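You operate a simulated robot arm through the tools that you are given. There is no shell and no other tool.

You are at the controls of a simulated two-armed robot. One attempt, no reset.

Task
Turn the speed down to 100, free the stop button, reset and run.
Fine: the whole run goes at the new speed; leave the metres dial.

The check looks at the end state, three seconds after you hand in, the way a careful person would. Anything else that was tipped, shoved, dropped, spilled or broken makes it a failure.

Robot
Two 7-joint arms with fingered hands on one trunk that stands fixed in place. Base frame: the origin is at the foot of the trunk, x ahead of it, y to its left, z up. Readings come in mm, degrees, newtons and seconds.
The left shoulder is at [40, 147, 1305], the right one opposite. With the tool pointing down near the work surface each hand reaches from about 100 to 660 mm from the base axis, measured 20 degrees to its own side. Payload 4 kg a hand.
The TCP of each hand is the grasp point between the finger pads, 26 mm short of the fingertips. In the tool frame z runs along the fingers and y along their closing line. The gripper opens to 148 mm; its body begins 73 mm behind the TCP. The gripper is a hand of 3 fingers: y runs from the thumb to the fingers, the wrist lies at [0, 0, -224] in the tool frame, and closing takes about 1.5 s.
Orientation is that of the tool frame in the base frame, as a unit quaternion [w, x, y, z]. With the fingers straight down and closing along the base's y, the tool's x points along the base's -x, its y along +y and its z along -z.

Tools
- The arms move only by the tool move_arm. It takes "left_targets", "right_targets" or both (then of equal length, played together; a hand with none holds still); each is text: rows parted by semicolons, each of 7 numbers parted by spaces: the shift along the tool's x, y, z in mm, then the turn, a rotation vector about the tool's x, y, z in degrees, then the finger opening in mm, from 0 to 148. In form: tx ty tz rx ry rz jaw; .... A call has 1 to 20 rows; each row is the pose to reach, as a shift and turn from the pose commanded when the call began, along the tool's axes at that moment. Rows are played at 5 a second. More than 50 mm and 8.6 degrees between two rows, or a gripper value outside its range, and nothing of the call is played. Where a pose cannot be reached the arm comes as near as it can. A force on the tool above 40 N (or 10 N above the force at the start of the call, whichever is more), or a blocked arm, ends the call early, and 0.2 s more pass. The fingers move at their own pace (about 108 mm/s each) and stop on an object; they squeeze with about 24 N. The grip force told is the motor's: it shows also when the fingers shut on nothing. Time passes only in rows, and 0.2 s behind the last, so rows that repeat a pose let the fingers close. It gives the time, the measured TCP pose, the force on the tool (base axes), the opening and the grip force at its end, in the units of the frame above (readings bear some noise), with the torque about the TCP (base axes, N m) and any sound that the robot's microphone picked up.
- Cameras (640 x 400 px; columns grow to the right, rows downward): "scene" is now at [101.7, 40.2, 1552.8]; the picture's right is [0.37, -0.93, 0.00], its down [-0.38, -0.15, -0.91] and it looks along [0.85, 0.34, -0.41] (base axes); focal length 234 px, centre (320, 200). "left" rides on the left gripper at [-67, -39, -90] in its tool frame; the picture's right is [0.50, -0.87, 0.00], its down [0.66, 0.38, -0.65] and it looks along [0.57, 0.33, 0.76] (tool axes); focal length 222 px, centre (320, 200). "right" rides on the right gripper at [68, -39, -90] in its tool frame; the picture's right is [0.50, 0.87, 0.00], its down [-0.66, 0.38, -0.65] and it looks along [-0.57, 0.33, 0.76] (tool axes); focal length 222 px, centre (320, 200). There is no depth. A picture from a camera that has moved, and an enlarged one, comes with that camera's place and axes in the base frame and with its lens. The place of the scene camera against the robot may be out by one fixed shift of up to 12 mm in any direction.
- camera(camera): a new picture of that camera. It takes no simulated time.
- slide_trunk(by): moves the trunk up (or, below 0, down) by that many mm; the arms and the scene camera ride with it, the base frame stays. It gives what a move gives, with no picture.
- hand_shape(shape, hand): the hand has 3 fingers and takes this shape, open, in about a second: jaw (thumb against the fingers, like two jaws); tri (thumb and two fingers); tip (a fingertip pinch); poke (one finger out to press); point (the index stretched); flat (the hand flat); cup (the hand cupped); fist (a fist). The gripper value then closes the fingers along that shape, each until it touches; the sizes above hold for jaw. It gives what a move gives, with no picture.
- aim_head(pan, tilt): turns the head with the scene camera to pan (to the left, within 86 degrees either way) and tilt (down, from -29 to 69), counted from straight ahead of the robot. It gives what a move gives.
- close_up(camera, box): a new picture of the part [left, top, right, bottom] of that camera's present view, enlarged. It takes no simulated time.
- job_done(): hands the job in; it is judged then, once.

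Places have to be worked out from the pictures, the camera data and where the tool is seen. Open the grippers and draw the arms clear of the work before you hand the job in, unless the task says otherwise.

The tools are called after "Emit:" by a JSON object that holds its "api" and its "payload". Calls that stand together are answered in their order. move_arm: Moves the arms, as the interface text tells. Its arguments: {"type":"object","properties":{"left_targets":{"type":"string"},"right_targets":{"type":"string"}},"required":[]} The other tools are called the same way: slide_trunk (by) moves the trunk up or down; hand_shape (shape, hand) gives the hand a shape; aim_head (pan, tilt) turns the head that bears the scene camera; camera (camera) takes a picture; close_up (camera, box) takes an enlarged picture of a part of a camera's view; job_done () hands the job in.

At the start:

```text
time: 0.0
left_tcp_pos: [345.9, 391.1, 1382.2]
left_tool_rot: [0.0, -0.001, 1.0, 0.0]
left_wrist_force: [0.4, 0.2, 0.8]
left_ft_torque: [0.02, -0.01, -0.03]
left_gripper_width: 148.1
left_gripper_force: 0.2
left_shape: jaw
right_tcp_pos: [382.9, 15.3, 1472.1]
right_tool_rot: [0.0, -0.001, 1.0, 0.001]
right_wrist_force: [0.6, -0.2, 0.0]
right_ft_torque: [-0.03, -0.01, -0.01]
right_gripper_width: 147.8
right_gripper_force: 0.1
right_shape: jaw
trunk travel left (down, up): [-475.0, 31.0]
head pan, tilt (commanded): [21.8, 24.3]
```

scene: 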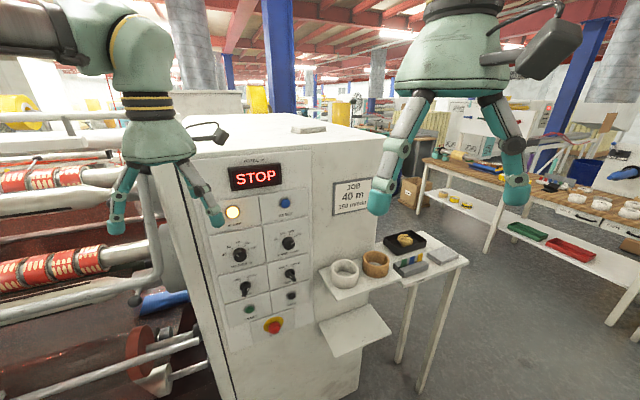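
right: 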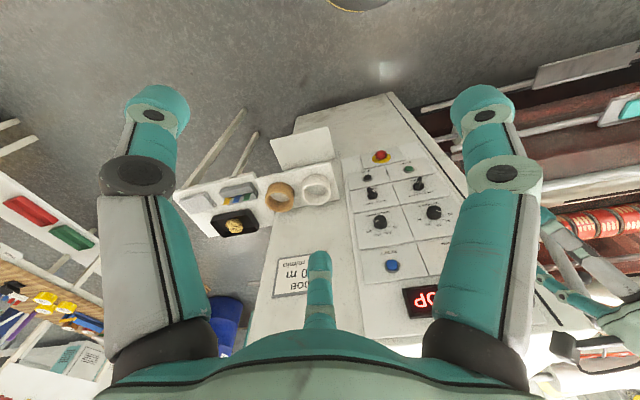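
left: 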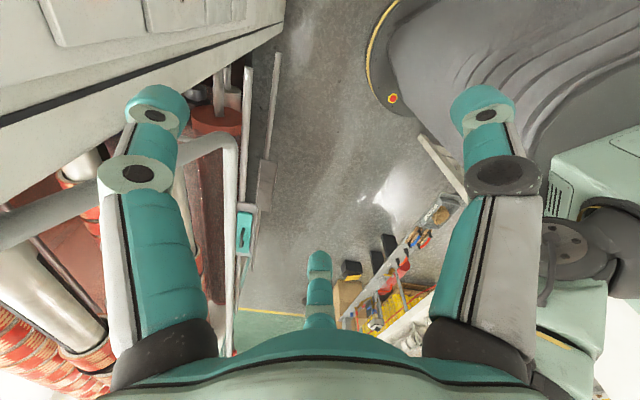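

I see a control cabinet with a STOP display, knobs, buttons and a red stop button. I zoom in on the panel to read the labels.

Emit:
{"api": "close_up", "payload": {"camera": "scene", "box": [200, 150, 330, 250]}}

Emit:
{"api": "close_up", "payload": {"camera": "scene", "box": [200, 240, 330, 345]}}

Emit:
{"api": "close_up", "payload": {"camera": "scene", "box": [310, 160, 480, 300]}}

```text
4.00 times, centred on (265, 200) of scene
camera zoom: at [101.7, 40.2, 1552.8], right [0.37, -0.93, 0.0], down [-0.38, -0.15, -0.91], along [0.85, 0.34, -0.41], focal length 935 px, centre (540, 200)
```

zoom: 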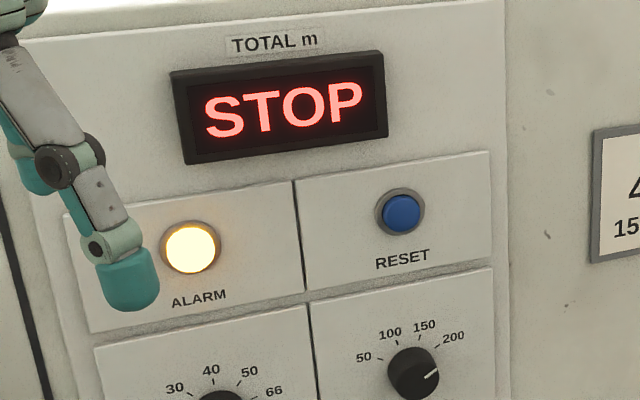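

```text
3.81 times, centred on (265, 292) of scene
camera zoom: at [101.7, 40.2, 1552.8], right [0.37, -0.93, 0.0], down [-0.38, -0.15, -0.91], along [0.85, 0.34, -0.41], focal length 891 px, centre (530, -152)
```

zoom: 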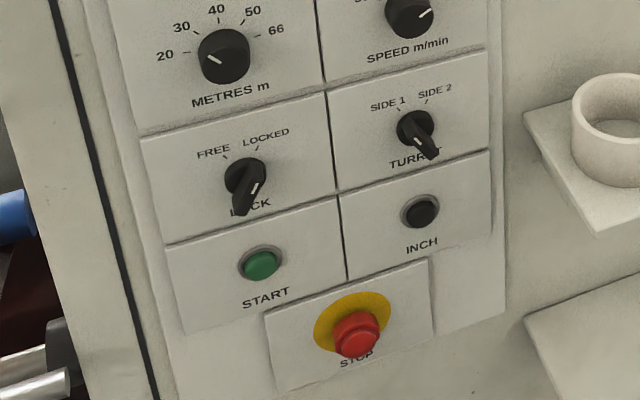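

```text
2.86 times, centred on (395, 230) of scene
camera zoom: at [101.7, 40.2, 1552.8], right [0.37, -0.93, 0.0], down [-0.38, -0.15, -0.91], along [0.85, 0.34, -0.41], focal length 668 px, centre (106, 114)
```

zoom: 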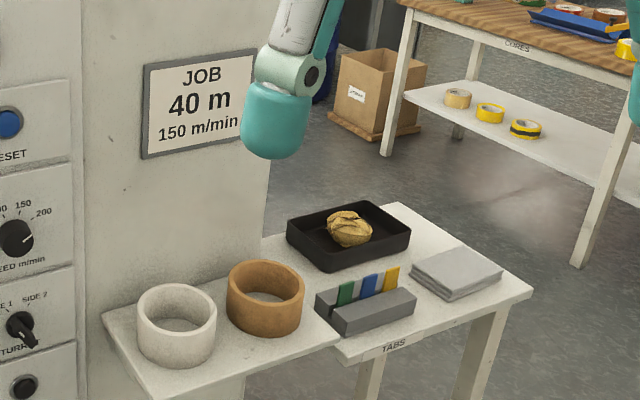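

The panel appears vertical and facing about 45° toward the robot (normal about [-0.71,-0.71,0]); RESET triangulates to about [642,365,1259] and STOP to about [576,403,794]. I look closer via the right camera and tighter scene zooms to read dial and lock pointers.

Emit:
{"api": "close_up", "payload": {"camera": "scene", "box": [262, 222, 314, 255]}}

Emit:
{"api": "close_up", "payload": {"camera": "scene", "box": [212, 232, 270, 270]}}

Emit:
{"api": "close_up", "payload": {"camera": "scene", "box": [222, 265, 312, 305]}}

Emit:
{"api": "close_up", "payload": {"camera": "scene", "box": [240, 300, 310, 345]}}

Emit:
{"api": "close_up", "payload": {"camera": "right", "box": [340, 140, 460, 290]}}

```text
12.12 times, centred on (288, 238) of scene
camera zoom: at [101.7, 40.2, 1552.8], right [0.37, -0.93, 0.0], down [-0.38, -0.15, -0.91], along [0.85, 0.34, -0.41], focal length 2834 px, centre (708, -267)
```

zoom: 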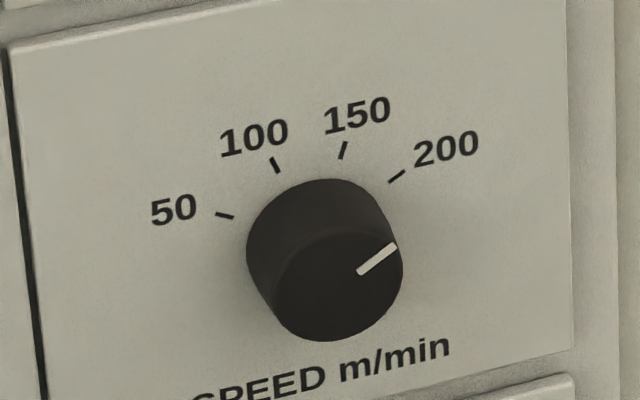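

```text
10.53 times, centred on (241, 251) of scene
camera zoom: at [101.7, 40.2, 1552.8], right [0.37, -0.93, 0.0], down [-0.38, -0.15, -0.91], along [0.85, 0.34, -0.41], focal length 2461 px, centre (1152, -337)
```

zoom: 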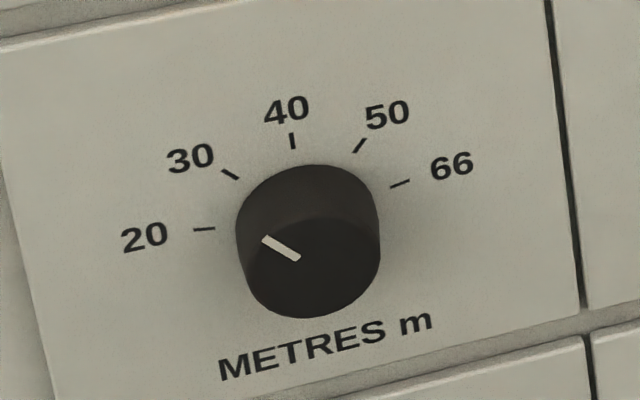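

```text
7.11 times, centred on (267, 285) of scene
camera zoom: at [101.7, 40.2, 1552.8], right [0.37, -0.93, 0.0], down [-0.38, -0.15, -0.91], along [0.85, 0.34, -0.41], focal length 1663 px, centre (697, -404)
```

zoom: 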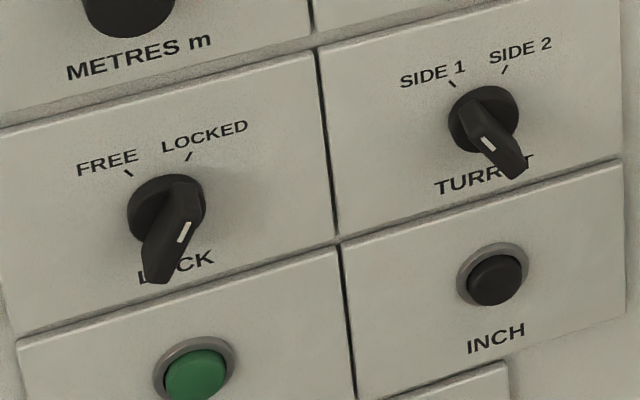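

```text
8.89 times, centred on (275, 322) of scene
camera zoom: at [101.7, 40.2, 1552.8], right [0.37, -0.93, 0.0], down [-0.38, -0.15, -0.91], along [0.85, 0.34, -0.41], focal length 2078 px, centre (720, -889)
```

zoom: 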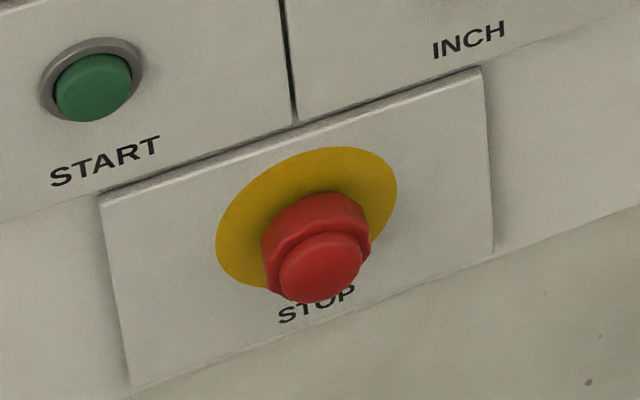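

```text
2.67 times, centred on (400, 215) of right
camera zoom: at [315.2, -24.6, 1563.1], right [-0.5, 0.87, 0.0], down [0.66, 0.38, 0.65], along [0.57, 0.33, -0.76], focal length 592 px, centre (107, 160)
```

zoom: 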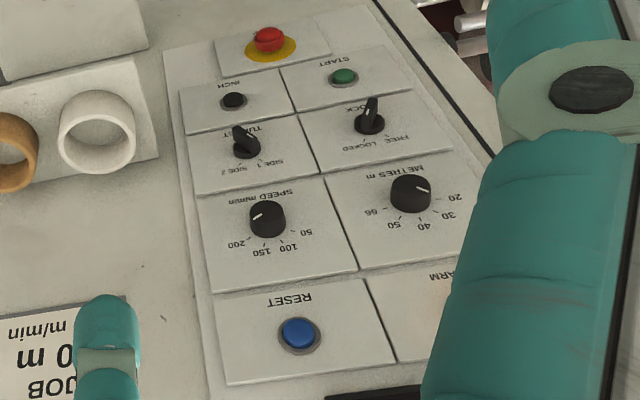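

The speed dial points at 200 (ticks at about ±20° and ±60°, so 100 is 80° counter-clockwise), LOCK reads LOCKED, TURRET reads SIDE 1, and the stop button looks like a twist-release mushroom. I draw the left hand back and swing the right hand to point at the panel (along [0.71,0.71,0]) well in front of it.

Emit:
{"api": "move_arm", "payload": {"left_targets": "12.5 -3 0 0 0 0 148; 25 -6 0 0 0 0 148; 37.5 -9 0 0 0 0 148; 50 -12 0 0 0 0 148; 62.5 -15 0 0 0 0 148; 75 -18 0 0 0 0 148; 87.5 -21 0 0 0 0 148; 100 -24 0 0 0 0 148; 112.5 -27 0 0 0 0 148; 125 -30 0 0 0 0 148; 137.5 -33 0 0 0 0 148; 150 -36 0 0 0 0 148", "right_targets": "-10.5 15.25 22.67 -5.303 -5.303 0 140; -21 30.5 45.33 -10.607 -10.607 0 130; -31.5 45.75 68 -15.91 -15.91 0 120; -42 61 90.67 -21.21 -21.21 0 110; -52.5 76.25 113.3 -26.52 -26.52 0 100; -63 91.5 136 -31.82 -31.82 0 95; -73.5 106.75 158.7 -37.12 -37.12 0 90; -84 122 181.3 -42.43 -42.43 0 90; -94.5 137.25 204 -47.73 -47.73 0 90; -105 152.5 226.7 -53.03 -53.03 0 90; -115.5 167.75 249.3 -58.34 -58.34 0 90; -126 183 272 -63.64 -63.64 0 90"}}

```text
time: 2.6
left_tcp_pos: [196.9, 353.4, 1382.2]
left_tool_rot: [0.0, -0.001, 1.0, 0.0]
left_wrist_force: [0.4, 0.3, -0.2]
left_ft_torque: [0.01, -0.02, -0.03]
left_gripper_width: 148.0
left_gripper_force: 0.0
left_shape: jaw
right_tcp_pos: [647.0, 150.7, 1254.5]
right_tool_rot: [0.453, -0.03, 0.724, 0.518]
right_wrist_force: [0.6, 0.4, 0.6]
right_ft_torque: [-0.02, 0.0, 0.02]
right_gripper_width: 90.5
right_gripper_force: 0.0
right_shape: jaw
right hand out of reach, approached as far as the arm can: row 9, 10, 11, 12
trunk travel left (down, up): [-475.0, 31.0]
head pan, tilt (commanded): [21.8, 24.3]
```

The right hand is now pointing at the panel but fell short of the intended pose; it's at [647,151,1254]. I look at the scene to see the arm's configuration.

Emit:
{"api": "camera", "payload": {"camera": "scene"}}

Emit:
{"api": "camera", "payload": {"camera": "right"}}

```text
taken
camera scene: at [102.8, 40.4, 1552.6], right [0.37, -0.93, 0.0], down [-0.38, -0.15, -0.91], along [0.85, 0.34, -0.41], focal length 234 px, centre (320, 200)
```

scene: 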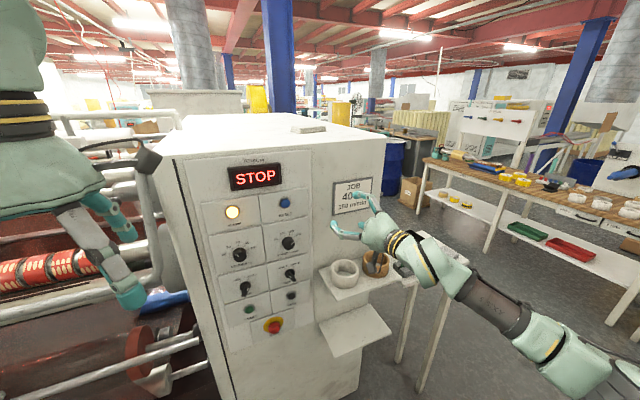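

```text
taken
camera right: at [570.7, 91.1, 1184.7], right [-0.74, 0.61, 0.28], down [-0.22, -0.61, 0.76], along [0.64, 0.5, 0.59], focal length 222 px, centre (320, 200)
```

right: 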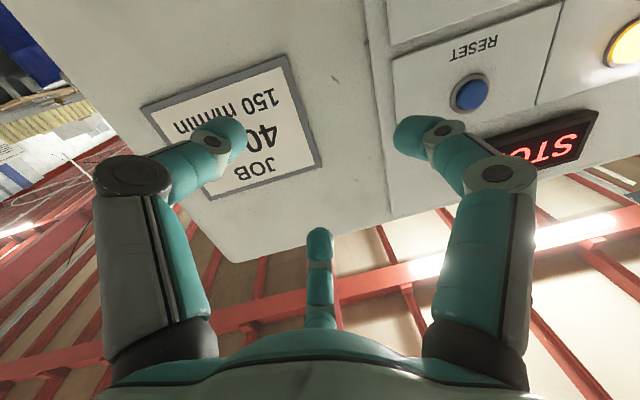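

The arm reached out to the right rather than bending; the knob itself needs the wrist farther out, so I command a pose on the speed knob's axis 130 mm in front of the panel and see if the arm follows.

Emit:
{"api": "move_arm", "payload": {"right_targets": "18 -10 15 0 0 0 90; 37 -20 30 0 0 0 90; 55 -30 45 0 0 0 90; 73.5 -39.7 60 0 0 0 90; 73.5 -39.7 60 0 0 0 90; 73.5 -39.7 60 0 0 0 90"}}

```text
time: 4.0
left_tcp_pos: [196.1, 353.4, 1382.1]
left_tool_rot: [0.001, 0.0, 1.0, 0.001]
left_wrist_force: [-0.1, -0.4, 0.7]
left_ft_torque: [-0.03, 0.01, -0.05]
left_gripper_width: 147.7
left_gripper_force: 0.1
left_shape: jaw
right_tcp_pos: [657.5, 209.2, 1172.3]
right_tool_rot: [0.454, -0.029, 0.725, 0.517]
right_wrist_force: [0.0, -0.1, 0.3]
right_ft_torque: [-0.03, 0.03, -0.02]
right_gripper_width: 90.3
right_gripper_force: 0.0
right_shape: jaw
trunk travel left (down, up): [-475.0, 31.0]
head pan, tilt (commanded): [21.8, 24.3]
```

The command follows the reached pose, so now I shift leftward onto the speed knob axis (target TCP about [577,300,1120]) while trimming the pointing direction by ~6.7°.

Emit:
{"api": "move_arm", "payload": {"right_targets": "24 9 4.5 0.4 -1.3 0 90; 49 18 9 0.8 -2.6 0 90; 73 27 13.5 1.2 -3.8 0 90; 98 36.5 18 1.6 -5.1 0 90; 122 45.5 22.7 1.95 -6.4 0 90; 122 45.5 22.7 1.95 -6.4 0 90"}}

```text
time: 5.2
left_tcp_pos: [195.1, 352.1, 1382.2]
left_tool_rot: [0.0, -0.001, 1.0, 0.0]
left_wrist_force: [0.0, 0.3, 0.5]
left_ft_torque: [0.03, 0.0, 0.0]
left_gripper_width: 147.8
left_gripper_force: 0.1
left_shape: jaw
right_tcp_pos: [649.1, 202.0, 1086.7]
right_tool_rot: [0.533, -0.012, 0.714, 0.453]
right_wrist_force: [-1.7, -0.3, 2.9]
right_ft_torque: [-0.14, 0.03, -0.09]
right_gripper_width: 89.5
right_gripper_force: 0.1
right_shape: jaw
right hand out of reach, approached as far as the arm can: row 3, 4, 5, 6
trunk travel left (down, up): [-475.0, 31.0]
head pan, tilt (commanded): [21.8, 24.3]
stopped in row 6 (right hand): the arm was blocked; the commanded pose is now the measured one
```

The arm was blocked at [649,202,1087] with a small force; I check both cameras immediately for contact with the shelf or tapes.

Emit:
{"api": "camera", "payload": {"camera": "scene"}}

Emit:
{"api": "camera", "payload": {"camera": "right"}}

Emit:
{"api": "close_up", "payload": {"camera": "scene", "box": [290, 180, 450, 300]}}

```text
taken
camera scene: at [100.9, 39.4, 1552.9], right [0.37, -0.93, 0.0], down [-0.38, -0.15, -0.91], along [0.85, 0.34, -0.41], focal length 234 px, centre (320, 200)
```

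scene: 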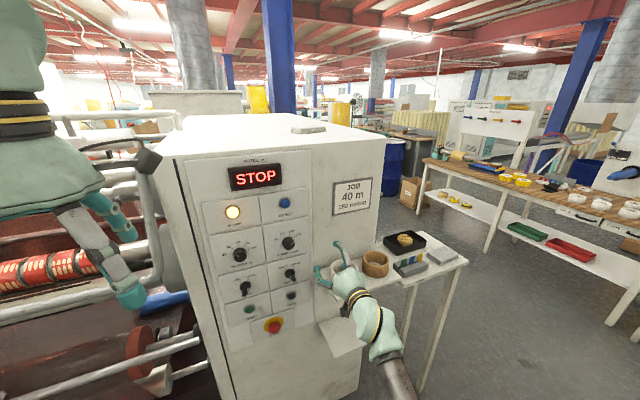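

```text
taken
camera right: at [572.2, 150.1, 1011.4], right [-0.65, 0.74, 0.16], down [-0.4, -0.51, 0.76], along [0.65, 0.43, 0.63], focal length 222 px, centre (320, 200)
```

right: 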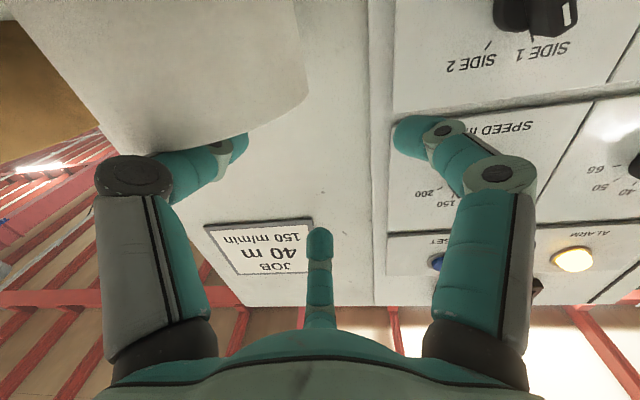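

```text
3.33 times, centred on (370, 240) of scene
camera zoom: at [100.9, 39.4, 1552.9], right [0.37, -0.93, 0.0], down [-0.38, -0.15, -0.91], along [0.85, 0.34, -0.41], focal length 779 px, centre (153, 67)
```

zoom: 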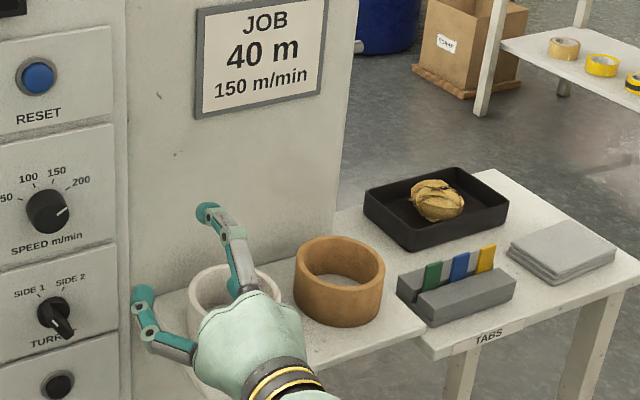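

The tapes look unmoved so far; the right arm seems limited crossing to the left, with its thumb just over the white tape. I lift straight up, then back away from the shelf.

Emit:
{"api": "move_arm", "payload": {"right_targets": "-8 6.4 -0.2 0 0 0 90; -15.5 12.7 -0.4 0 0 0 90; -31 25.4 -0.8 0 0 0 90; -46 38 -1.2 0 0 0 90; -46.5 37 -20 0 0 0 90; -47 35.5 -40 0 0 0 90; -48 34 -60 0 0 0 90"}}

Emit:
{"api": "camera", "payload": {"camera": "scene"}}

```text
time: 6.2
left_tcp_pos: [195.3, 353.2, 1381.3]
left_tool_rot: [0.0, 0.0, 1.0, 0.0]
left_wrist_force: [0.1, -0.3, -0.5]
left_ft_torque: [0.01, 0.0, -0.04]
left_gripper_width: 147.9
left_gripper_force: 0.0
left_shape: jaw
right_tcp_pos: [678.5, 133.5, 1087.8]
right_tool_rot: [0.547, -0.018, 0.739, 0.394]
right_wrist_force: [0.1, 0.1, 0.6]
right_ft_torque: [-0.02, -0.02, -0.01]
right_gripper_width: 90.3
right_gripper_force: 0.0
right_shape: jaw
right hand out of reach, approached as far as the arm can: row 4
trunk travel left (down, up): [-475.0, 31.0]
head pan, tilt (commanded): [21.8, 24.3]
stopped in row 4 (right hand): the arm was blocked; the commanded pose is now the measured one
```

```text
taken
camera scene: at [101.4, 40.2, 1552.8], right [0.37, -0.93, 0.0], down [-0.38, -0.15, -0.91], along [0.85, 0.34, -0.41], focal length 234 px, centre (320, 200)
```

scene: 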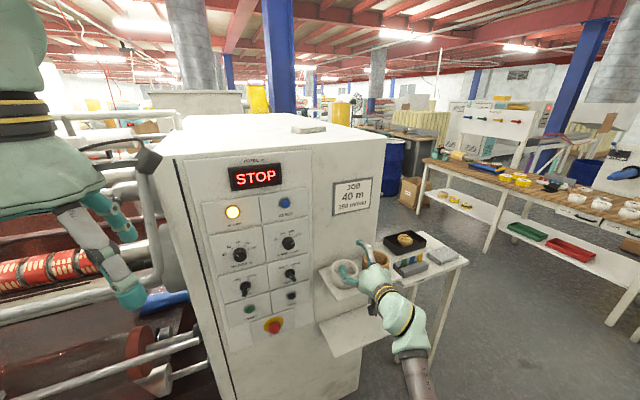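

The arm drifted to the right instead of rising - it is at a joint limit. I zoom in on the hand and tapes to make sure nothing is being touched before the next retreat.

Emit:
{"api": "close_up", "payload": {"camera": "scene", "box": [310, 220, 450, 320]}}

Emit:
{"api": "camera", "payload": {"camera": "right"}}

```text
4.00 times, centred on (380, 270) of scene
camera zoom: at [101.4, 40.2, 1552.8], right [0.37, -0.93, 0.0], down [-0.38, -0.15, -0.91], along [0.85, 0.34, -0.41], focal length 935 px, centre (80, -80)
```

zoom: 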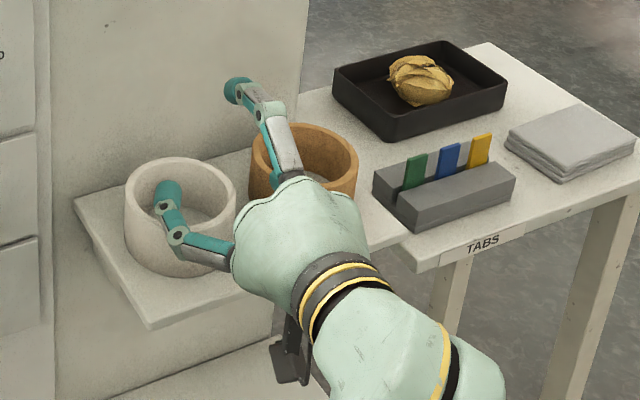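

```text
taken
camera right: at [599.3, 79.1, 1019.0], right [-0.6, 0.8, 0.08], down [-0.43, -0.4, 0.81], along [0.68, 0.45, 0.58], focal length 222 px, centre (320, 200)
```

right: 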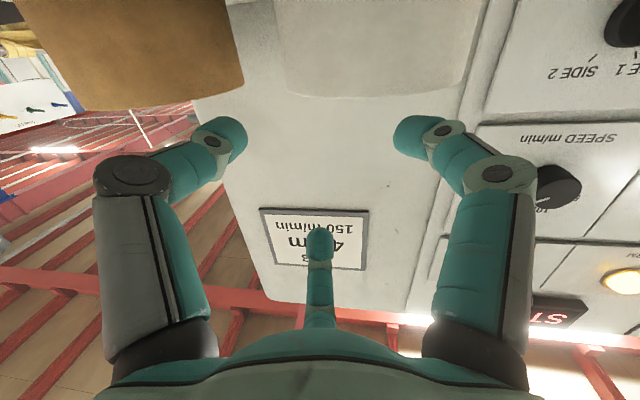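

Tapes are still where they were (white rim at px (345,267), brown at (376,263) as before). I now retreat straight back along the tool axis, away from the shelf.

Emit:
{"api": "move_arm", "payload": {"right_targets": "0 0 -15 0 0 0 90; 0 0 -30 0 0 0 90; 0 0 -50 0 0 0 90; 0 0 -75 0 0 0 90; 0 0 -100 0 0 0 90"}}

```text
time: 6.8
left_tcp_pos: [195.4, 352.5, 1382.3]
left_tool_rot: [0.0, -0.001, 1.0, 0.0]
left_wrist_force: [0.3, -0.5, 0.2]
left_ft_torque: [-0.02, -0.02, 0.02]
left_gripper_width: 147.8
left_gripper_force: 0.1
left_shape: jaw
right_tcp_pos: [688.7, 32.0, 1069.6]
right_tool_rot: [0.572, -0.031, 0.754, 0.321]
right_wrist_force: [-0.1, -0.3, 0.3]
right_ft_torque: [0.0, -0.01, 0.0]
right_gripper_width: 89.8
right_gripper_force: 0.1
right_shape: jaw
right hand out of reach, approached as far as the arm can: row 3
trunk travel left (down, up): [-475.0, 31.0]
head pan, tilt (commanded): [21.8, 24.3]
stopped in row 3 (right hand): the arm was blocked; the commanded pose is now the measured one
```

The hand swept right again to [689,32,1070]; likely the hand's roll or elbow is at a limit. I take a picture to see the arm before choosing a better-conditioned retreat.

Emit:
{"api": "camera", "payload": {"camera": "scene"}}

Emit:
{"api": "camera", "payload": {"camera": "right"}}

```text
taken
camera scene: at [101.4, 39.0, 1552.9], right [0.37, -0.93, 0.0], down [-0.38, -0.15, -0.91], along [0.85, 0.34, -0.41], focal length 234 px, centre (320, 200)
```

scene: 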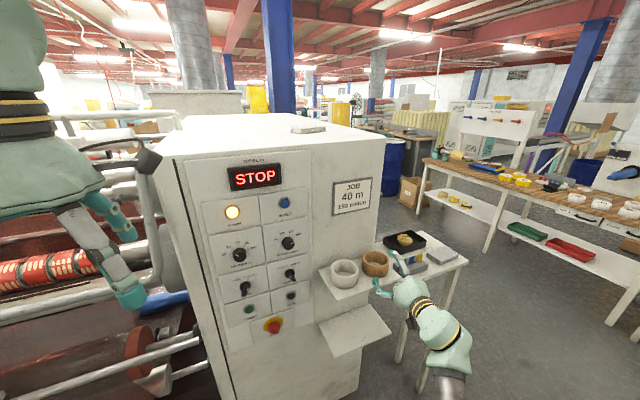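

```text
taken
camera right: at [606.4, -24.3, 1005.7], right [-0.53, 0.85, -0.05], down [-0.48, -0.25, 0.84], along [0.7, 0.47, 0.54], focal length 222 px, centre (320, 200)
```

right: 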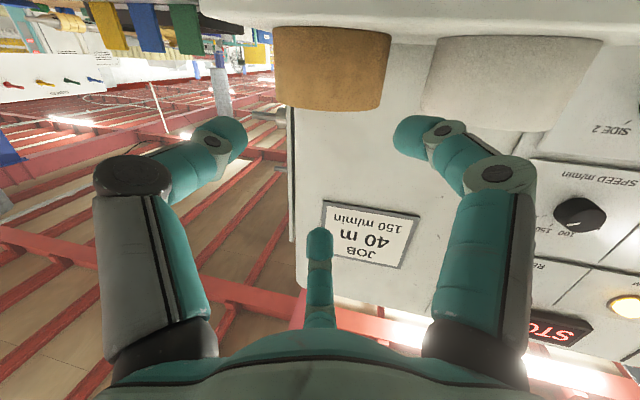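

The hand is clear of the tapes (their tops are around z≈1045, fingertips ≥1060). I raise and pull back while easing the hand partly downward to relieve the wrist.

Emit:
{"api": "move_arm", "payload": {"right_targets": "-5 12 -15 2.9 5.2 0.3 90; -10 24 -30 5.9 10.4 0.6 90; -15.3 36 -45.5 8.8 15.7 0.8 90; -20.4 48 -60.6 11.8 20.9 1.1 90; -25.5 60 -75.8 14.7 26.1 1.4 90"}}

```text
time: 8.0
left_tcp_pos: [195.1, 353.2, 1380.7]
left_tool_rot: [0.0, -0.001, 1.0, 0.0]
left_wrist_force: [-0.1, -0.2, 0.0]
left_ft_torque: [0.0, 0.0, 0.0]
left_gripper_width: 148.0
left_gripper_force: 0.0
left_shape: jaw
right_tcp_pos: [689.5, 34.2, 1069.0]
right_tool_rot: [0.572, -0.031, 0.754, 0.322]
right_wrist_force: [0.8, -0.3, -0.3]
right_ft_torque: [-0.01, -0.01, -0.02]
right_gripper_width: 90.2
right_gripper_force: 0.0
right_shape: jaw
right hand out of reach, approached as far as the arm can: row 1, 2, 3, 4, 5
trunk travel left (down, up): [-475.0, 31.0]
head pan, tilt (commanded): [21.8, 24.3]
```

The solver is stuck at this posture, so I probe whether a roll about the tool axis frees it, staying in place above the tapes.

Emit:
{"api": "move_arm", "payload": {"right_targets": "0 0 -3 0 0 -6 90; 0 0 -6 0 0 -12 90; 0 0 -10 0 0 -18 90"}}

```text
time: 9.0
left_tcp_pos: [195.1, 353.8, 1382.5]
left_tool_rot: [0.0, -0.001, 1.0, 0.0]
left_wrist_force: [0.1, -0.3, 0.0]
left_ft_torque: [-0.01, -0.01, 0.01]
left_gripper_width: 148.1
left_gripper_force: 0.1
left_shape: jaw
right_tcp_pos: [684.7, 5.5, 1065.6]
right_tool_rot: [0.623, -0.158, 0.738, 0.204]
right_wrist_force: [1.3, 0.4, 0.1]
right_ft_torque: [-0.01, 0.0, -0.01]
right_gripper_width: 89.9
right_gripper_force: 0.0
right_shape: jaw
right hand out of reach, approached as far as the arm can: row 2, 3
trunk travel left (down, up): [-475.0, 31.0]
head pan, tilt (commanded): [21.8, 24.3]
stopped in row 3 (right hand): the arm was blocked; the commanded pose is now the measured one
```

Rolling works, so the limit is likely wrist yaw relative to the forearm. I turn the hand to the right about the vertical by ~24° with a slight lift.

Emit:
{"api": "move_arm", "payload": {"right_targets": "-5 0 0 5.9 -0.6 0.8 90; -10 0 0 11.8 -1.2 1.7 90; -15 0 0 17.7 -1.9 2.5 90; -20 0 0 23.6 -2.5 3.3 90"}}

```text
time: 9.5
left_tcp_pos: [195.6, 351.9, 1381.2]
left_tool_rot: [-0.001, -0.001, 1.0, 0.001]
left_wrist_force: [-0.7, 0.4, -0.1]
left_ft_torque: [0.04, 0.01, -0.01]
left_gripper_width: 148.3
left_gripper_force: 0.1
left_shape: jaw
right_tcp_pos: [710.7, -91.3, 1015.3]
right_tool_rot: [0.633, -0.133, 0.757, 0.093]
right_wrist_force: [0.8, -0.2, 0.0]
right_ft_torque: [-0.01, -0.03, 0.02]
right_gripper_width: 90.4
right_gripper_force: 0.0
right_shape: jaw
right hand out of reach, approached as far as the arm can: row 1, 2
trunk travel left (down, up): [-475.0, 31.0]
head pan, tilt (commanded): [21.8, 24.3]
stopped in row 2 (right hand): the arm was blocked; the commanded pose is now the measured one
```

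The arm drifted right and down to [711,-91,1015]. I pan the head to the right to see the whole arm and find what's limiting it.

Emit:
{"api": "aim_head", "payload": {"pan": -15, "tilt": 45}}

Emit:
{"api": "camera", "payload": {"camera": "scene"}}

```text
time: 10.5
left_tcp_pos: [196.1, 353.1, 1381.2]
left_tool_rot: [0.0, -0.001, 1.0, 0.0]
left_wrist_force: [-0.7, 0.6, -0.6]
left_ft_torque: [-0.01, -0.02, 0.0]
left_gripper_width: 147.9
left_gripper_force: 0.0
left_shape: jaw
right_tcp_pos: [709.2, -89.6, 1015.9]
right_tool_rot: [0.633, -0.133, 0.757, 0.093]
right_wrist_force: [-0.3, -0.7, 0.4]
right_ft_torque: [0.01, 0.01, 0.01]
right_gripper_width: 90.3
right_gripper_force: 0.0
right_shape: jaw
trunk travel left (down, up): [-475.0, 31.0]
head pan, tilt (commanded): [-15.0, 45.0]
```

```text
taken
camera scene: at [94.6, -15.1, 1521.1], right [-0.26, -0.97, 0.0], down [-0.68, 0.18, -0.71], along [0.68, -0.18, -0.71], focal length 234 px, centre (320, 200)
```

scene: 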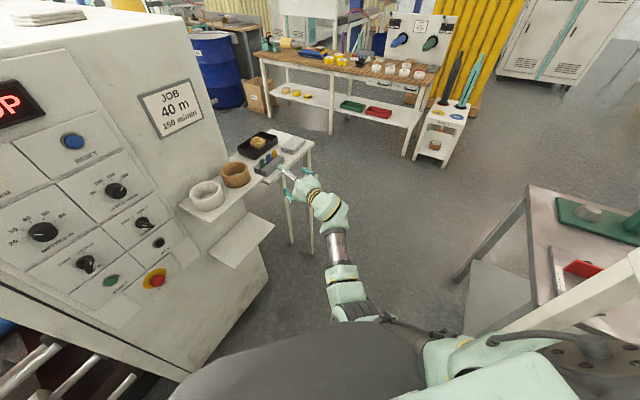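

The elbow is tucked in front of the chest, so the arm is cramped. I move the hand right, up and back with a little yaw to the right so the elbow swings out.

Emit:
{"api": "move_arm", "payload": {"right_targets": "-12 -20 -18 3.5 0.1 0.7 90; -25 -41 -36 7.1 0.2 1.3 90; -37 -62 -53 10.6 0.3 2 90; -50 -82 -71 14.2 0.4 2.6 90; -62 -103 -89 17.7 0.5 3.3 90"}}

Emit:
{"api": "camera", "payload": {"camera": "scene"}}

```text
time: 11.2
left_tcp_pos: [196.1, 352.1, 1381.5]
left_tool_rot: [0.0, 0.0, 1.0, 0.0]
left_wrist_force: [-0.1, 0.0, 0.3]
left_ft_torque: [0.03, 0.02, 0.0]
left_gripper_width: 147.8
left_gripper_force: 0.0
left_shape: jaw
right_tcp_pos: [701.0, -229.4, 1005.7]
right_tool_rot: [0.639, -0.102, 0.763, -0.014]
right_wrist_force: [-0.1, 0.4, 0.8]
right_ft_torque: [0.01, 0.0, 0.0]
right_gripper_width: 90.4
right_gripper_force: 0.0
right_shape: jaw
right hand out of reach, approached as far as the arm can: row 1, 2, 3
trunk travel left (down, up): [-475.0, 31.0]
head pan, tilt (commanded): [-15.0, 45.0]
stopped in row 3 (right hand): the arm was blocked; the commanded pose is now the measured one
```

```text
taken
camera scene: at [94.6, -16.0, 1521.1], right [-0.26, -0.97, 0.0], down [-0.68, 0.18, -0.71], along [0.68, -0.18, -0.71], focal length 234 px, centre (320, 200)
```

scene: 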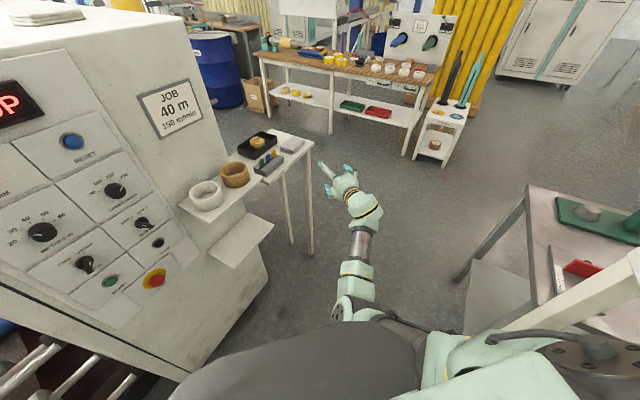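

Now the hand is in open space at [701,-229,1006], clear of the table. I draw it back and up while turning the fingers down toward the neutral pose.

Emit:
{"api": "move_arm", "payload": {"right_targets": "-10.4 0.9 -24.3 -0.2 8 1.3 90; -20.7 1.7 -48.6 -0.3 15.9 2.5 90; -31 2.6 -72.8 -0.5 23.9 3.8 90; -41.4 3.4 -97.1 -0.7 31.8 5.1 90; -51.8 4.3 -121.4 -0.9 39.8 6.4 90; -62.1 5.2 -145.7 -1 47.7 7.6 90; -72.5 6 -170 -1.2 55.7 8.9 90; -82.8 6.9 -194.2 -1.4 63.6 10.2 90; -93.2 7.7 -218.5 -1.5 71.6 11.4 90; -103.5 8.6 -242.8 -1.7 79.5 12.7 90"}}

Emit:
{"api": "camera", "payload": {"camera": "scene"}}

```text
time: 13.0
left_tcp_pos: [194.8, 353.9, 1380.9]
left_tool_rot: [-0.001, -0.001, 1.0, 0.0]
left_wrist_force: [-0.2, -0.5, 0.0]
left_ft_torque: [0.02, -0.04, -0.01]
left_gripper_width: 148.0
left_gripper_force: 0.1
left_shape: jaw
right_tcp_pos: [593.9, -279.2, 1059.9]
right_tool_rot: [0.665, -0.125, 0.734, -0.057]
right_wrist_force: [0.7, 0.6, 0.7]
right_ft_torque: [-0.02, -0.02, -0.01]
right_gripper_width: 90.0
right_gripper_force: 0.0
right_shape: jaw
right hand out of reach, approached as far as the arm can: row 1, 2, 3, 4, 5, 6, 7, 8, 9
trunk travel left (down, up): [-475.0, 31.0]
head pan, tilt (commanded): [-15.0, 45.0]
stopped in row 9 (right hand): the arm was blocked; the commanded pose is now the measured one
```

```text
taken
camera scene: at [92.2, -14.7, 1520.8], right [-0.26, -0.97, 0.0], down [-0.68, 0.18, -0.71], along [0.68, -0.18, -0.71], focal length 234 px, centre (320, 200)
```

scene: 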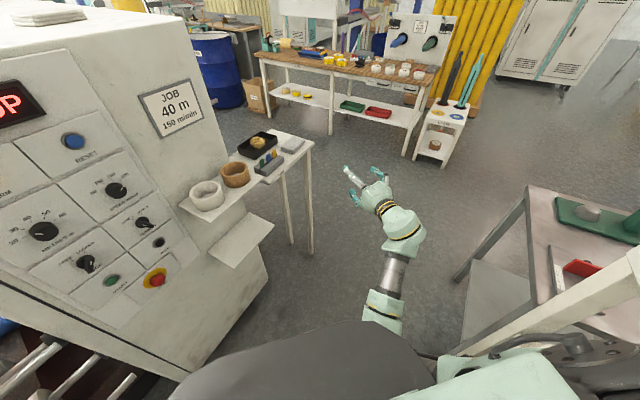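

The arm is retracting (now [594,-279,1060]) though the hand didn't tilt. I try again, tilting down in place with a modest rise.

Emit:
{"api": "move_arm", "payload": {"right_targets": "-10 0 -5 0 8 0 90; -20 0 -10 0 16 0 90; -30 0 -15 0 24 0 90; -40 0 -20 0 32 0 90; -50 0 -25 0 40 0 90"}}

```text
time: 14.2
left_tcp_pos: [196.0, 353.9, 1381.7]
left_tool_rot: [0.0, -0.001, 1.0, 0.0]
left_wrist_force: [-0.5, 0.4, -1.3]
left_ft_torque: [0.01, -0.02, -0.03]
left_gripper_width: 147.9
left_gripper_force: 0.1
left_shape: jaw
right_tcp_pos: [594.8, -280.5, 1058.9]
right_tool_rot: [0.664, -0.126, 0.735, -0.057]
right_wrist_force: [1.2, 0.1, -0.1]
right_ft_torque: [0.03, 0.02, -0.01]
right_gripper_width: 90.2
right_gripper_force: 0.0
right_shape: jaw
right hand out of reach, approached as far as the arm can: row 1, 2, 3, 4, 5
trunk travel left (down, up): [-475.0, 31.0]
head pan, tilt (commanded): [-15.0, 45.0]
```

Tilting is blocked; the hand appears bent left relative to the forearm by ~45°, likely the wrist's limit. I turn the hand right to align with the forearm and free it.

Emit:
{"api": "move_arm", "payload": {"right_targets": "0 0 -10 8 0 0 90; 0 0 -20 16 0 0 90; 0 0 -30 24 0 0 90; 0 0 -40 32 0 0 90; 0 0 -40 32 0 0 90"}}

Emit:
{"api": "camera", "payload": {"camera": "scene"}}

```text
time: 14.6
left_tcp_pos: [195.9, 351.9, 1380.9]
left_tool_rot: [0.0, -0.001, 1.0, 0.0]
left_wrist_force: [-0.8, -0.2, 0.0]
left_ft_torque: [0.0, 0.0, -0.04]
left_gripper_width: 147.9
left_gripper_force: 0.0
left_shape: jaw
right_tcp_pos: [573.8, -358.6, 1062.7]
right_tool_rot: [0.654, -0.119, 0.723, -0.191]
right_wrist_force: [0.0, -0.4, -0.6]
right_ft_torque: [0.02, -0.02, 0.0]
right_gripper_width: 90.0
right_gripper_force: 0.0
right_shape: jaw
right hand out of reach, approached as far as the arm can: row 1, 2
trunk travel left (down, up): [-475.0, 31.0]
head pan, tilt (commanded): [-15.0, 45.0]
stopped in row 2 (right hand): the arm was blocked; the commanded pose is now the measured one
```

```text
taken
camera scene: at [94.0, -16.6, 1520.7], right [-0.26, -0.97, 0.0], down [-0.68, 0.18, -0.71], along [0.68, -0.18, -0.71], focal length 234 px, centre (320, 200)
```

scene: 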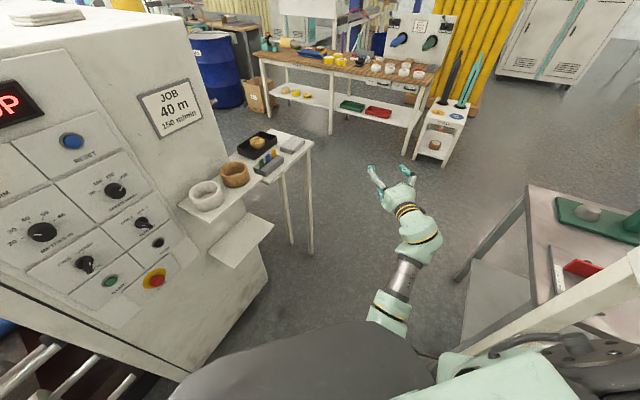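

The whole arm just swung right with the wrist bend unchanged. I test a pure upward move to find which directions are free.

Emit:
{"api": "move_arm", "payload": {"right_targets": "-20 0 0 0 0 0 90; -40 0 0 0 0 0 90; -60 0 0 0 0 0 90; -80 0 0 0 0 0 90"}}

```text
time: 15.6
left_tcp_pos: [196.3, 353.5, 1380.5]
left_tool_rot: [-0.001, 0.0, 1.0, 0.001]
left_wrist_force: [-0.8, -0.4, -0.4]
left_ft_torque: [0.02, 0.04, -0.02]
left_gripper_width: 148.0
left_gripper_force: 0.1
left_shape: jaw
right_tcp_pos: [574.2, -355.3, 1062.8]
right_tool_rot: [0.654, -0.118, 0.722, -0.192]
right_wrist_force: [0.1, -0.6, -0.7]
right_ft_torque: [0.0, 0.03, 0.01]
right_gripper_width: 90.2
right_gripper_force: 0.1
right_shape: jaw
right hand out of reach, approached as far as the arm can: row 1, 2, 3, 4
trunk travel left (down, up): [-475.0, 31.0]
head pan, tilt (commanded): [-15.0, 45.0]
```

Thinking it through: the hand is rolled past a supination-like limit (thumb on the right/top side), and negative roll was the only free motion. I roll the hand −64° about its own axis so that the thumb points up, which should free the arm.

Emit:
{"api": "move_arm", "payload": {"right_targets": "0 0 0 0 0 -8 90; 0 0 0 0 0 -16 90; 0 0 0 0 0 -24 90; 0 0 0 0 0 -32 90; 0 0 0 0 0 -40 90; 0 0 0 0 0 -48 90; 0 0 0 0 0 -56 90; 0 0 0 0 0 -64 90"}}

```text
time: 17.4
left_tcp_pos: [195.4, 353.2, 1380.1]
left_tool_rot: [0.0, -0.001, 1.0, 0.001]
left_wrist_force: [0.1, 0.3, 0.0]
left_ft_torque: [0.01, -0.01, -0.02]
left_gripper_width: 147.9
left_gripper_force: 0.2
left_shape: jaw
right_tcp_pos: [577.3, -354.4, 1062.0]
right_tool_rot: [0.454, -0.484, 0.549, -0.508]
right_wrist_force: [-0.8, 0.3, 0.3]
right_ft_torque: [-0.04, -0.03, -0.02]
right_gripper_width: 90.3
right_gripper_force: 0.1
right_shape: jaw
trunk travel left (down, up): [-475.0, 31.0]
head pan, tilt (commanded): [-15.0, 45.0]
```

The roll succeeded exactly, so the arm is free now with the thumb up. I swing the hand left in front of the shelf, staying well back (m<450), halfway toward the panel while yawing toward it.

Emit:
{"api": "move_arm", "payload": {"right_targets": "-41.9 -5.3 -9.5 0.3 -3.7 -0.2 90; -83.8 -10.7 -19 0.5 -7.4 -0.3 90; -125.7 -16 -28.6 0.8 -11.1 -0.5 90; -167.5 -21.4 -38.1 1 -14.8 -0.6 90; -209.4 -26.7 -47.6 1.3 -18.5 -0.8 90; -251.3 -32 -57.2 1.5 -22.2 -0.9 90; -293.2 -37.4 -66.7 1.8 -25.9 -1.1 90"}}

```text
time: 18.0
left_tcp_pos: [197.3, 352.9, 1380.2]
left_tool_rot: [-0.001, -0.001, 1.0, 0.001]
left_wrist_force: [-0.5, -0.1, 1.5]
left_ft_torque: [-0.01, 0.01, -0.04]
left_gripper_width: 148.0
left_gripper_force: 0.1
left_shape: jaw
right_tcp_pos: [564.6, -359.2, 1094.4]
right_tool_rot: [-0.424, 0.529, -0.49, 0.548]
right_wrist_force: [-0.9, 0.7, -0.4]
right_ft_torque: [0.01, -0.01, 0.01]
right_gripper_width: 89.6
right_gripper_force: 0.1
right_shape: jaw
trunk travel left (down, up): [-475.0, 31.0]
head pan, tilt (commanded): [-15.0, 45.0]
stopped in row 2 (right hand): the arm was blocked; the commanded pose is now the measured one
```

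The motion stopped as "blocked" at row 2 with no contact force. I look at the arm.

Emit:
{"api": "camera", "payload": {"camera": "scene"}}

Emit:
{"api": "camera", "payload": {"camera": "right"}}

```text
taken
camera scene: at [94.6, -15.4, 1521.0], right [-0.26, -0.97, 0.0], down [-0.68, 0.18, -0.71], along [0.68, -0.18, -0.71], focal length 234 px, centre (320, 200)
```

scene: 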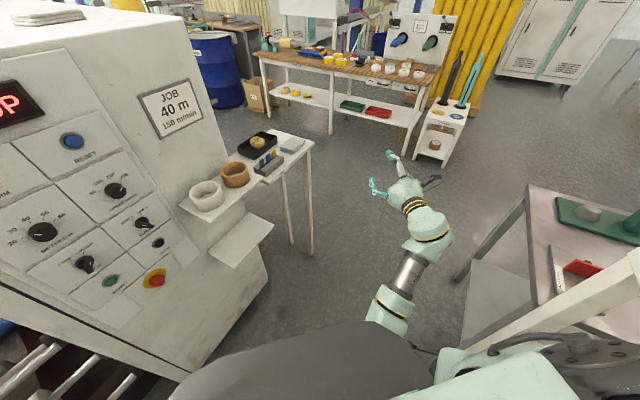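

```text
taken
camera right: at [471.5, -411.7, 1147.2], right [-0.09, -0.63, -0.77], down [-0.62, 0.64, -0.45], along [0.78, 0.44, -0.44], focal length 222 px, centre (320, 200)
```

right: 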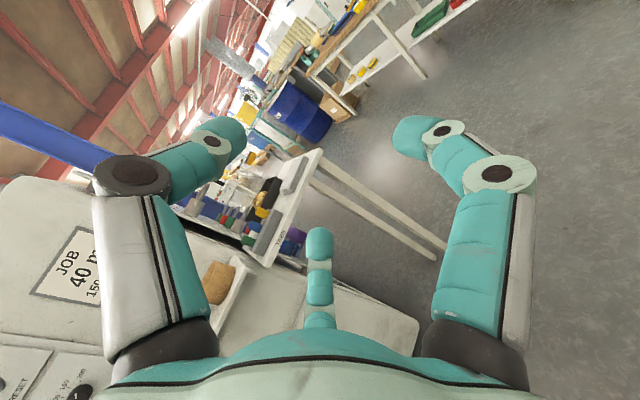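

Nothing is touching the hand. I try the leftward move in smaller, slower steps with no rotation.

Emit:
{"api": "move_arm", "payload": {"right_targets": "-10 -1.6 -0.9 0 0 0 90; -20 -3.2 -1.8 0 0 0 90; -30 -4.8 -2.7 0 0 0 90; -40 -6.4 -3.6 0 0 0 90; -50 -8 -4.5 0 0 0 90; -60 -9.6 -5.3 0 0 0 90; -70 -11.2 -6.2 0 0 0 90; -80 -12.8 -7.1 0 0 0 90"}}

```text
time: 19.3
left_tcp_pos: [197.2, 353.6, 1381.2]
left_tool_rot: [-0.001, -0.001, 1.0, 0.0]
left_wrist_force: [-1.3, 0.2, -0.5]
left_ft_torque: [-0.02, 0.02, -0.02]
left_gripper_width: 148.1
left_gripper_force: 0.0
left_shape: jaw
right_tcp_pos: [558.2, -379.0, 1112.5]
right_tool_rot: [-0.368, 0.539, -0.453, 0.607]
right_wrist_force: [-0.5, 0.0, 0.5]
right_ft_torque: [-0.02, -0.02, 0.03]
right_gripper_width: 90.0
right_gripper_force: 0.0
right_shape: jaw
right hand out of reach, approached as far as the arm can: row 1, 2, 3, 4, 5, 6
trunk travel left (down, up): [-475.0, 31.0]
head pan, tilt (commanded): [-15.0, 45.0]
stopped in row 6 (right hand): the arm was blocked; the commanded pose is now the measured one
```

Still cramped, and the drift again went toward more negative roll, so I roll further (−48°) to bring the thumb to the left, keeping position.

Emit:
{"api": "move_arm", "payload": {"right_targets": "0 0 0 0 0 -8 90; 0 0 0 0 0 -16 90; 0 0 0 0 0 -24 90; 0 0 0 0 0 -32 90; 0 0 0 0 0 -40 90; 0 0 0 0 0 -48 90"}}

```text
time: 20.7
left_tcp_pos: [196.0, 353.0, 1381.7]
left_tool_rot: [0.0, 0.0, 1.0, 0.0]
left_wrist_force: [0.2, -0.1, -0.8]
left_ft_torque: [0.0, -0.01, 0.01]
left_gripper_width: 148.0
left_gripper_force: 0.0
left_shape: jaw
right_tcp_pos: [558.5, -377.7, 1111.7]
right_tool_rot: [-0.089, 0.677, -0.194, 0.704]
right_wrist_force: [-0.1, -1.0, 0.2]
right_ft_torque: [-0.01, 0.01, 0.04]
right_gripper_width: 90.0
right_gripper_force: 0.1
right_shape: jaw
trunk travel left (down, up): [-475.0, 31.0]
head pan, tilt (commanded): [-15.0, 45.0]
```

Roll succeeded. Now I test moving up 60 mm from this posture.

Emit:
{"api": "move_arm", "payload": {"right_targets": "14 -6 0 0 0 0 90; 28 -12 0 0 0 0 90; 41 -18 0 0 0 0 90; 55 -23.6 0.5 0 0 0 90"}}

```text
time: 21.7
left_tcp_pos: [195.6, 353.9, 1382.1]
left_tool_rot: [0.0, -0.001, 1.0, 0.0]
left_wrist_force: [0.4, -0.4, 0.6]
left_ft_torque: [-0.02, 0.0, -0.02]
left_gripper_width: 148.0
left_gripper_force: 0.0
left_shape: jaw
right_tcp_pos: [557.2, -377.9, 1110.9]
right_tool_rot: [-0.091, 0.677, -0.195, 0.704]
right_wrist_force: [-0.3, -0.1, 0.4]
right_ft_torque: [0.03, -0.01, -0.01]
right_gripper_width: 90.0
right_gripper_force: 0.1
right_shape: jaw
right hand out of reach, approached as far as the arm can: row 1, 2, 3, 4
trunk travel left (down, up): [-475.0, 31.0]
head pan, tilt (commanded): [-15.0, 45.0]
```

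Still blocked upward. I test bending only the wrist: yaw right 20° with the wrist point fixed (the area to the right is clear).

Emit:
{"api": "move_arm", "payload": {"right_targets": "7.7 17.9 -2 -4.6 2 0 90; 15.4 35.8 -5 -9.2 4 -0.1 90; 23.1 53.6 -9 -13.8 5.9 -0.15 90; 30.8 71.5 -13.2 -18.4 7.9 -0.2 90"}}

```text
time: 22.4
left_tcp_pos: [195.6, 352.9, 1381.2]
left_tool_rot: [-0.001, -0.001, 1.0, -0.001]
left_wrist_force: [-1.1, 0.4, 0.1]
left_ft_torque: [0.02, -0.01, -0.03]
left_gripper_width: 148.0
left_gripper_force: 0.1
left_shape: jaw
right_tcp_pos: [532.0, -451.2, 1122.8]
right_tool_rot: [0.037, 0.652, -0.218, 0.726]
right_wrist_force: [0.6, -0.4, -1.0]
right_ft_torque: [-0.01, 0.0, 0.02]
right_gripper_width: 89.8
right_gripper_force: 0.1
right_shape: jaw
right hand out of reach, approached as far as the arm can: row 1, 2, 3
trunk travel left (down, up): [-475.0, 31.0]
head pan, tilt (commanded): [-15.0, 45.0]
stopped in row 3 (right hand): the arm was blocked; the commanded pose is now the measured one
```

The whole arm swings as one piece. I look further right and down to see elbow and shoulder relative to the body.

Emit:
{"api": "aim_head", "payload": {"pan": -45, "tilt": 55}}

Emit:
{"api": "camera", "payload": {"camera": "scene"}}

```text
time: 23.3
left_tcp_pos: [196.2, 354.5, 1381.0]
left_tool_rot: [-0.001, -0.002, 1.0, 0.0]
left_wrist_force: [0.2, 0.8, 0.2]
left_ft_torque: [0.0, -0.01, 0.01]
left_gripper_width: 148.0
left_gripper_force: 0.1
left_shape: jaw
right_tcp_pos: [531.2, -450.7, 1123.8]
right_tool_rot: [0.038, 0.652, -0.218, 0.725]
right_wrist_force: [-0.4, 0.4, -0.4]
right_ft_torque: [0.03, 0.0, -0.01]
right_gripper_width: 90.1
right_gripper_force: 0.0
right_shape: jaw
trunk travel left (down, up): [-475.0, 31.0]
head pan, tilt (commanded): [-45.0, 55.0]
```

```text
taken
camera scene: at [66.9, -44.9, 1507.7], right [-0.71, -0.71, 0.0], down [-0.58, 0.58, -0.57], along [0.41, -0.41, -0.82], focal length 234 px, centre (320, 200)
```

scene: 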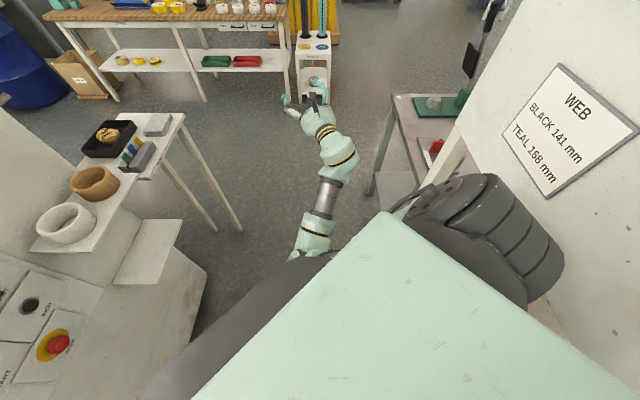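

The right arm's elbow is cramped against the chest, and the panel is at its far reach anyway, so I leave it parked in free space and use the left arm instead. I re-aim the head at the panel, then bring the left hand forward and yaw it 45° while still pointing down.

Emit:
{"api": "aim_head", "payload": {"pan": 30, "tilt": 32}}

Emit:
{"api": "move_arm", "payload": {"left_targets": "-20 -5 0 0 0 -7.5 130; -40 -10 0 0 0 -15 120; -60 -15 0 0 0 -22.5 110; -80 -20 0 0 0 -30 100; -100 -25 0 0 0 -37.5 90; -120 -30 0 0 0 -45 90"}}

Emit:
{"api": "camera", "payload": {"camera": "scene"}}

```text
time: 24.8
left_tcp_pos: [196.3, 354.7, 1380.7]
left_tool_rot: [0.001, -0.001, 1.0, 0.0]
left_wrist_force: [1.1, -0.2, 0.0]
left_ft_torque: [-0.03, 0.0, 0.01]
left_gripper_width: 147.6
left_gripper_force: 0.0
left_shape: jaw
right_tcp_pos: [530.7, -451.0, 1123.4]
right_tool_rot: [0.036, 0.652, -0.216, 0.726]
right_wrist_force: [-0.5, -0.3, 0.1]
right_ft_torque: [0.03, -0.01, -0.02]
right_gripper_width: 89.9
right_gripper_force: 0.1
right_shape: jaw
trunk travel left (down, up): [-475.0, 31.0]
head pan, tilt (commanded): [30.0, 32.0]
```

```text
time: 26.2
left_tcp_pos: [318.3, 322.6, 1380.2]
left_tool_rot: [-0.001, -0.384, 0.923, 0.0]
left_wrist_force: [-0.2, 0.0, 0.2]
left_ft_torque: [-0.01, 0.02, 0.02]
left_gripper_width: 90.8
left_gripper_force: 0.0
left_shape: jaw
right_tcp_pos: [532.1, -451.8, 1123.2]
right_tool_rot: [0.036, 0.652, -0.217, 0.725]
right_wrist_force: [0.4, -1.0, -0.3]
right_ft_torque: [0.02, -0.02, -0.03]
right_gripper_width: 90.0
right_gripper_force: 0.0
right_shape: jaw
trunk travel left (down, up): [-475.0, 31.0]
head pan, tilt (commanded): [30.0, 32.0]
```

```text
taken
camera scene: at [94.6, 50.0, 1540.5], right [0.5, -0.87, 0.0], down [-0.46, -0.26, -0.85], along [0.73, 0.42, -0.53], focal length 234 px, centre (320, 200)
```

scene: 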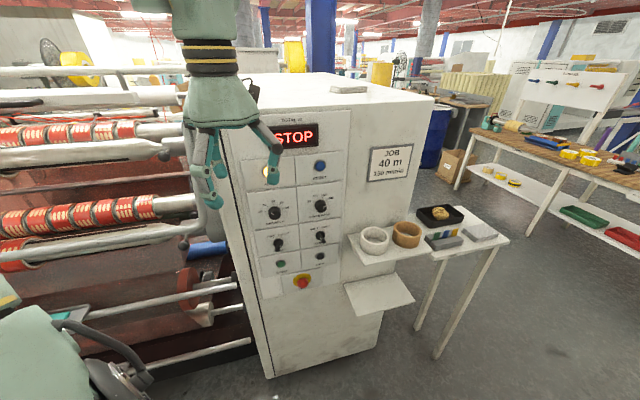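

The left hand is well-behaved: it's at [318,323,1380], yawed exactly 45°. Now I begin pitching it up toward the panel direction while moving gently right, in a first half of 48°.

Emit:
{"api": "move_arm", "payload": {"left_targets": "-10.6 -11.9 4.5 0 -8 0 90; -21.3 -23.7 9.1 0 -16 0 90; -31.9 -35.6 13.6 0 -24 0 90; -42.5 -47.5 18.2 0 -32 0 90; -53.2 -59.3 22.7 0 -40 0 90; -63.8 -71.2 27.3 0 -48 0 90"}}

```text
time: 27.6
left_tcp_pos: [414.9, 317.5, 1353.2]
left_tool_rot: [0.376, -0.35, 0.844, 0.155]
left_wrist_force: [0.1, -0.2, 0.5]
left_ft_torque: [-0.02, 0.01, 0.04]
left_gripper_width: 90.7
left_gripper_force: 0.1
left_shape: jaw
right_tcp_pos: [532.6, -449.3, 1121.8]
right_tool_rot: [0.037, 0.653, -0.216, 0.725]
right_wrist_force: [-0.7, -0.2, 0.6]
right_ft_torque: [-0.01, -0.02, -0.04]
right_gripper_width: 89.9
right_gripper_force: 0.1
right_shape: jaw
trunk travel left (down, up): [-475.0, 31.0]
head pan, tilt (commanded): [30.0, 32.0]
```

Exactly as commanded. I continue the remaining 42° of pitch, watching for a reach limit.

Emit:
{"api": "move_arm", "payload": {"left_targets": "-3.5 -9.7 9.6 0 -7 0 90; -7 -19.3 19.2 0 -14 0 90; -10.5 -29 28.9 0 -21 0 90; -14 -38.7 38.5 0 -28 0 90; -17.5 -48.3 48 0 -35 0 90; -21 -58 57.7 0 -42 0 90"}}

Emit:
{"api": "camera", "payload": {"camera": "scene"}}

```text
time: 29.0
left_tcp_pos: [465.6, 360.4, 1385.6]
left_tool_rot: [0.585, -0.295, 0.716, 0.241]
left_wrist_force: [-0.3, 0.1, -0.2]
left_ft_torque: [-0.05, 0.01, 0.01]
left_gripper_width: 90.3
left_gripper_force: 0.1
left_shape: jaw
left hand out of reach, approached as far as the arm can: row 4, 5, 6
right_tcp_pos: [531.5, -450.6, 1122.0]
right_tool_rot: [0.036, 0.652, -0.217, 0.725]
right_wrist_force: [-0.2, -0.5, 0.3]
right_ft_torque: [-0.02, 0.0, 0.0]
right_gripper_width: 90.1
right_gripper_force: 0.0
right_shape: jaw
trunk travel left (down, up): [-475.0, 31.0]
head pan, tilt (commanded): [30.0, 32.0]
```

```text
taken
camera scene: at [94.5, 50.3, 1540.5], right [0.5, -0.87, 0.0], down [-0.46, -0.27, -0.85], along [0.73, 0.42, -0.53], focal length 234 px, centre (320, 200)
```

scene: 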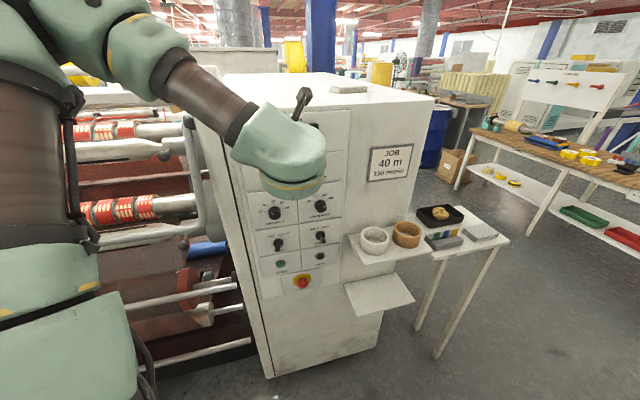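

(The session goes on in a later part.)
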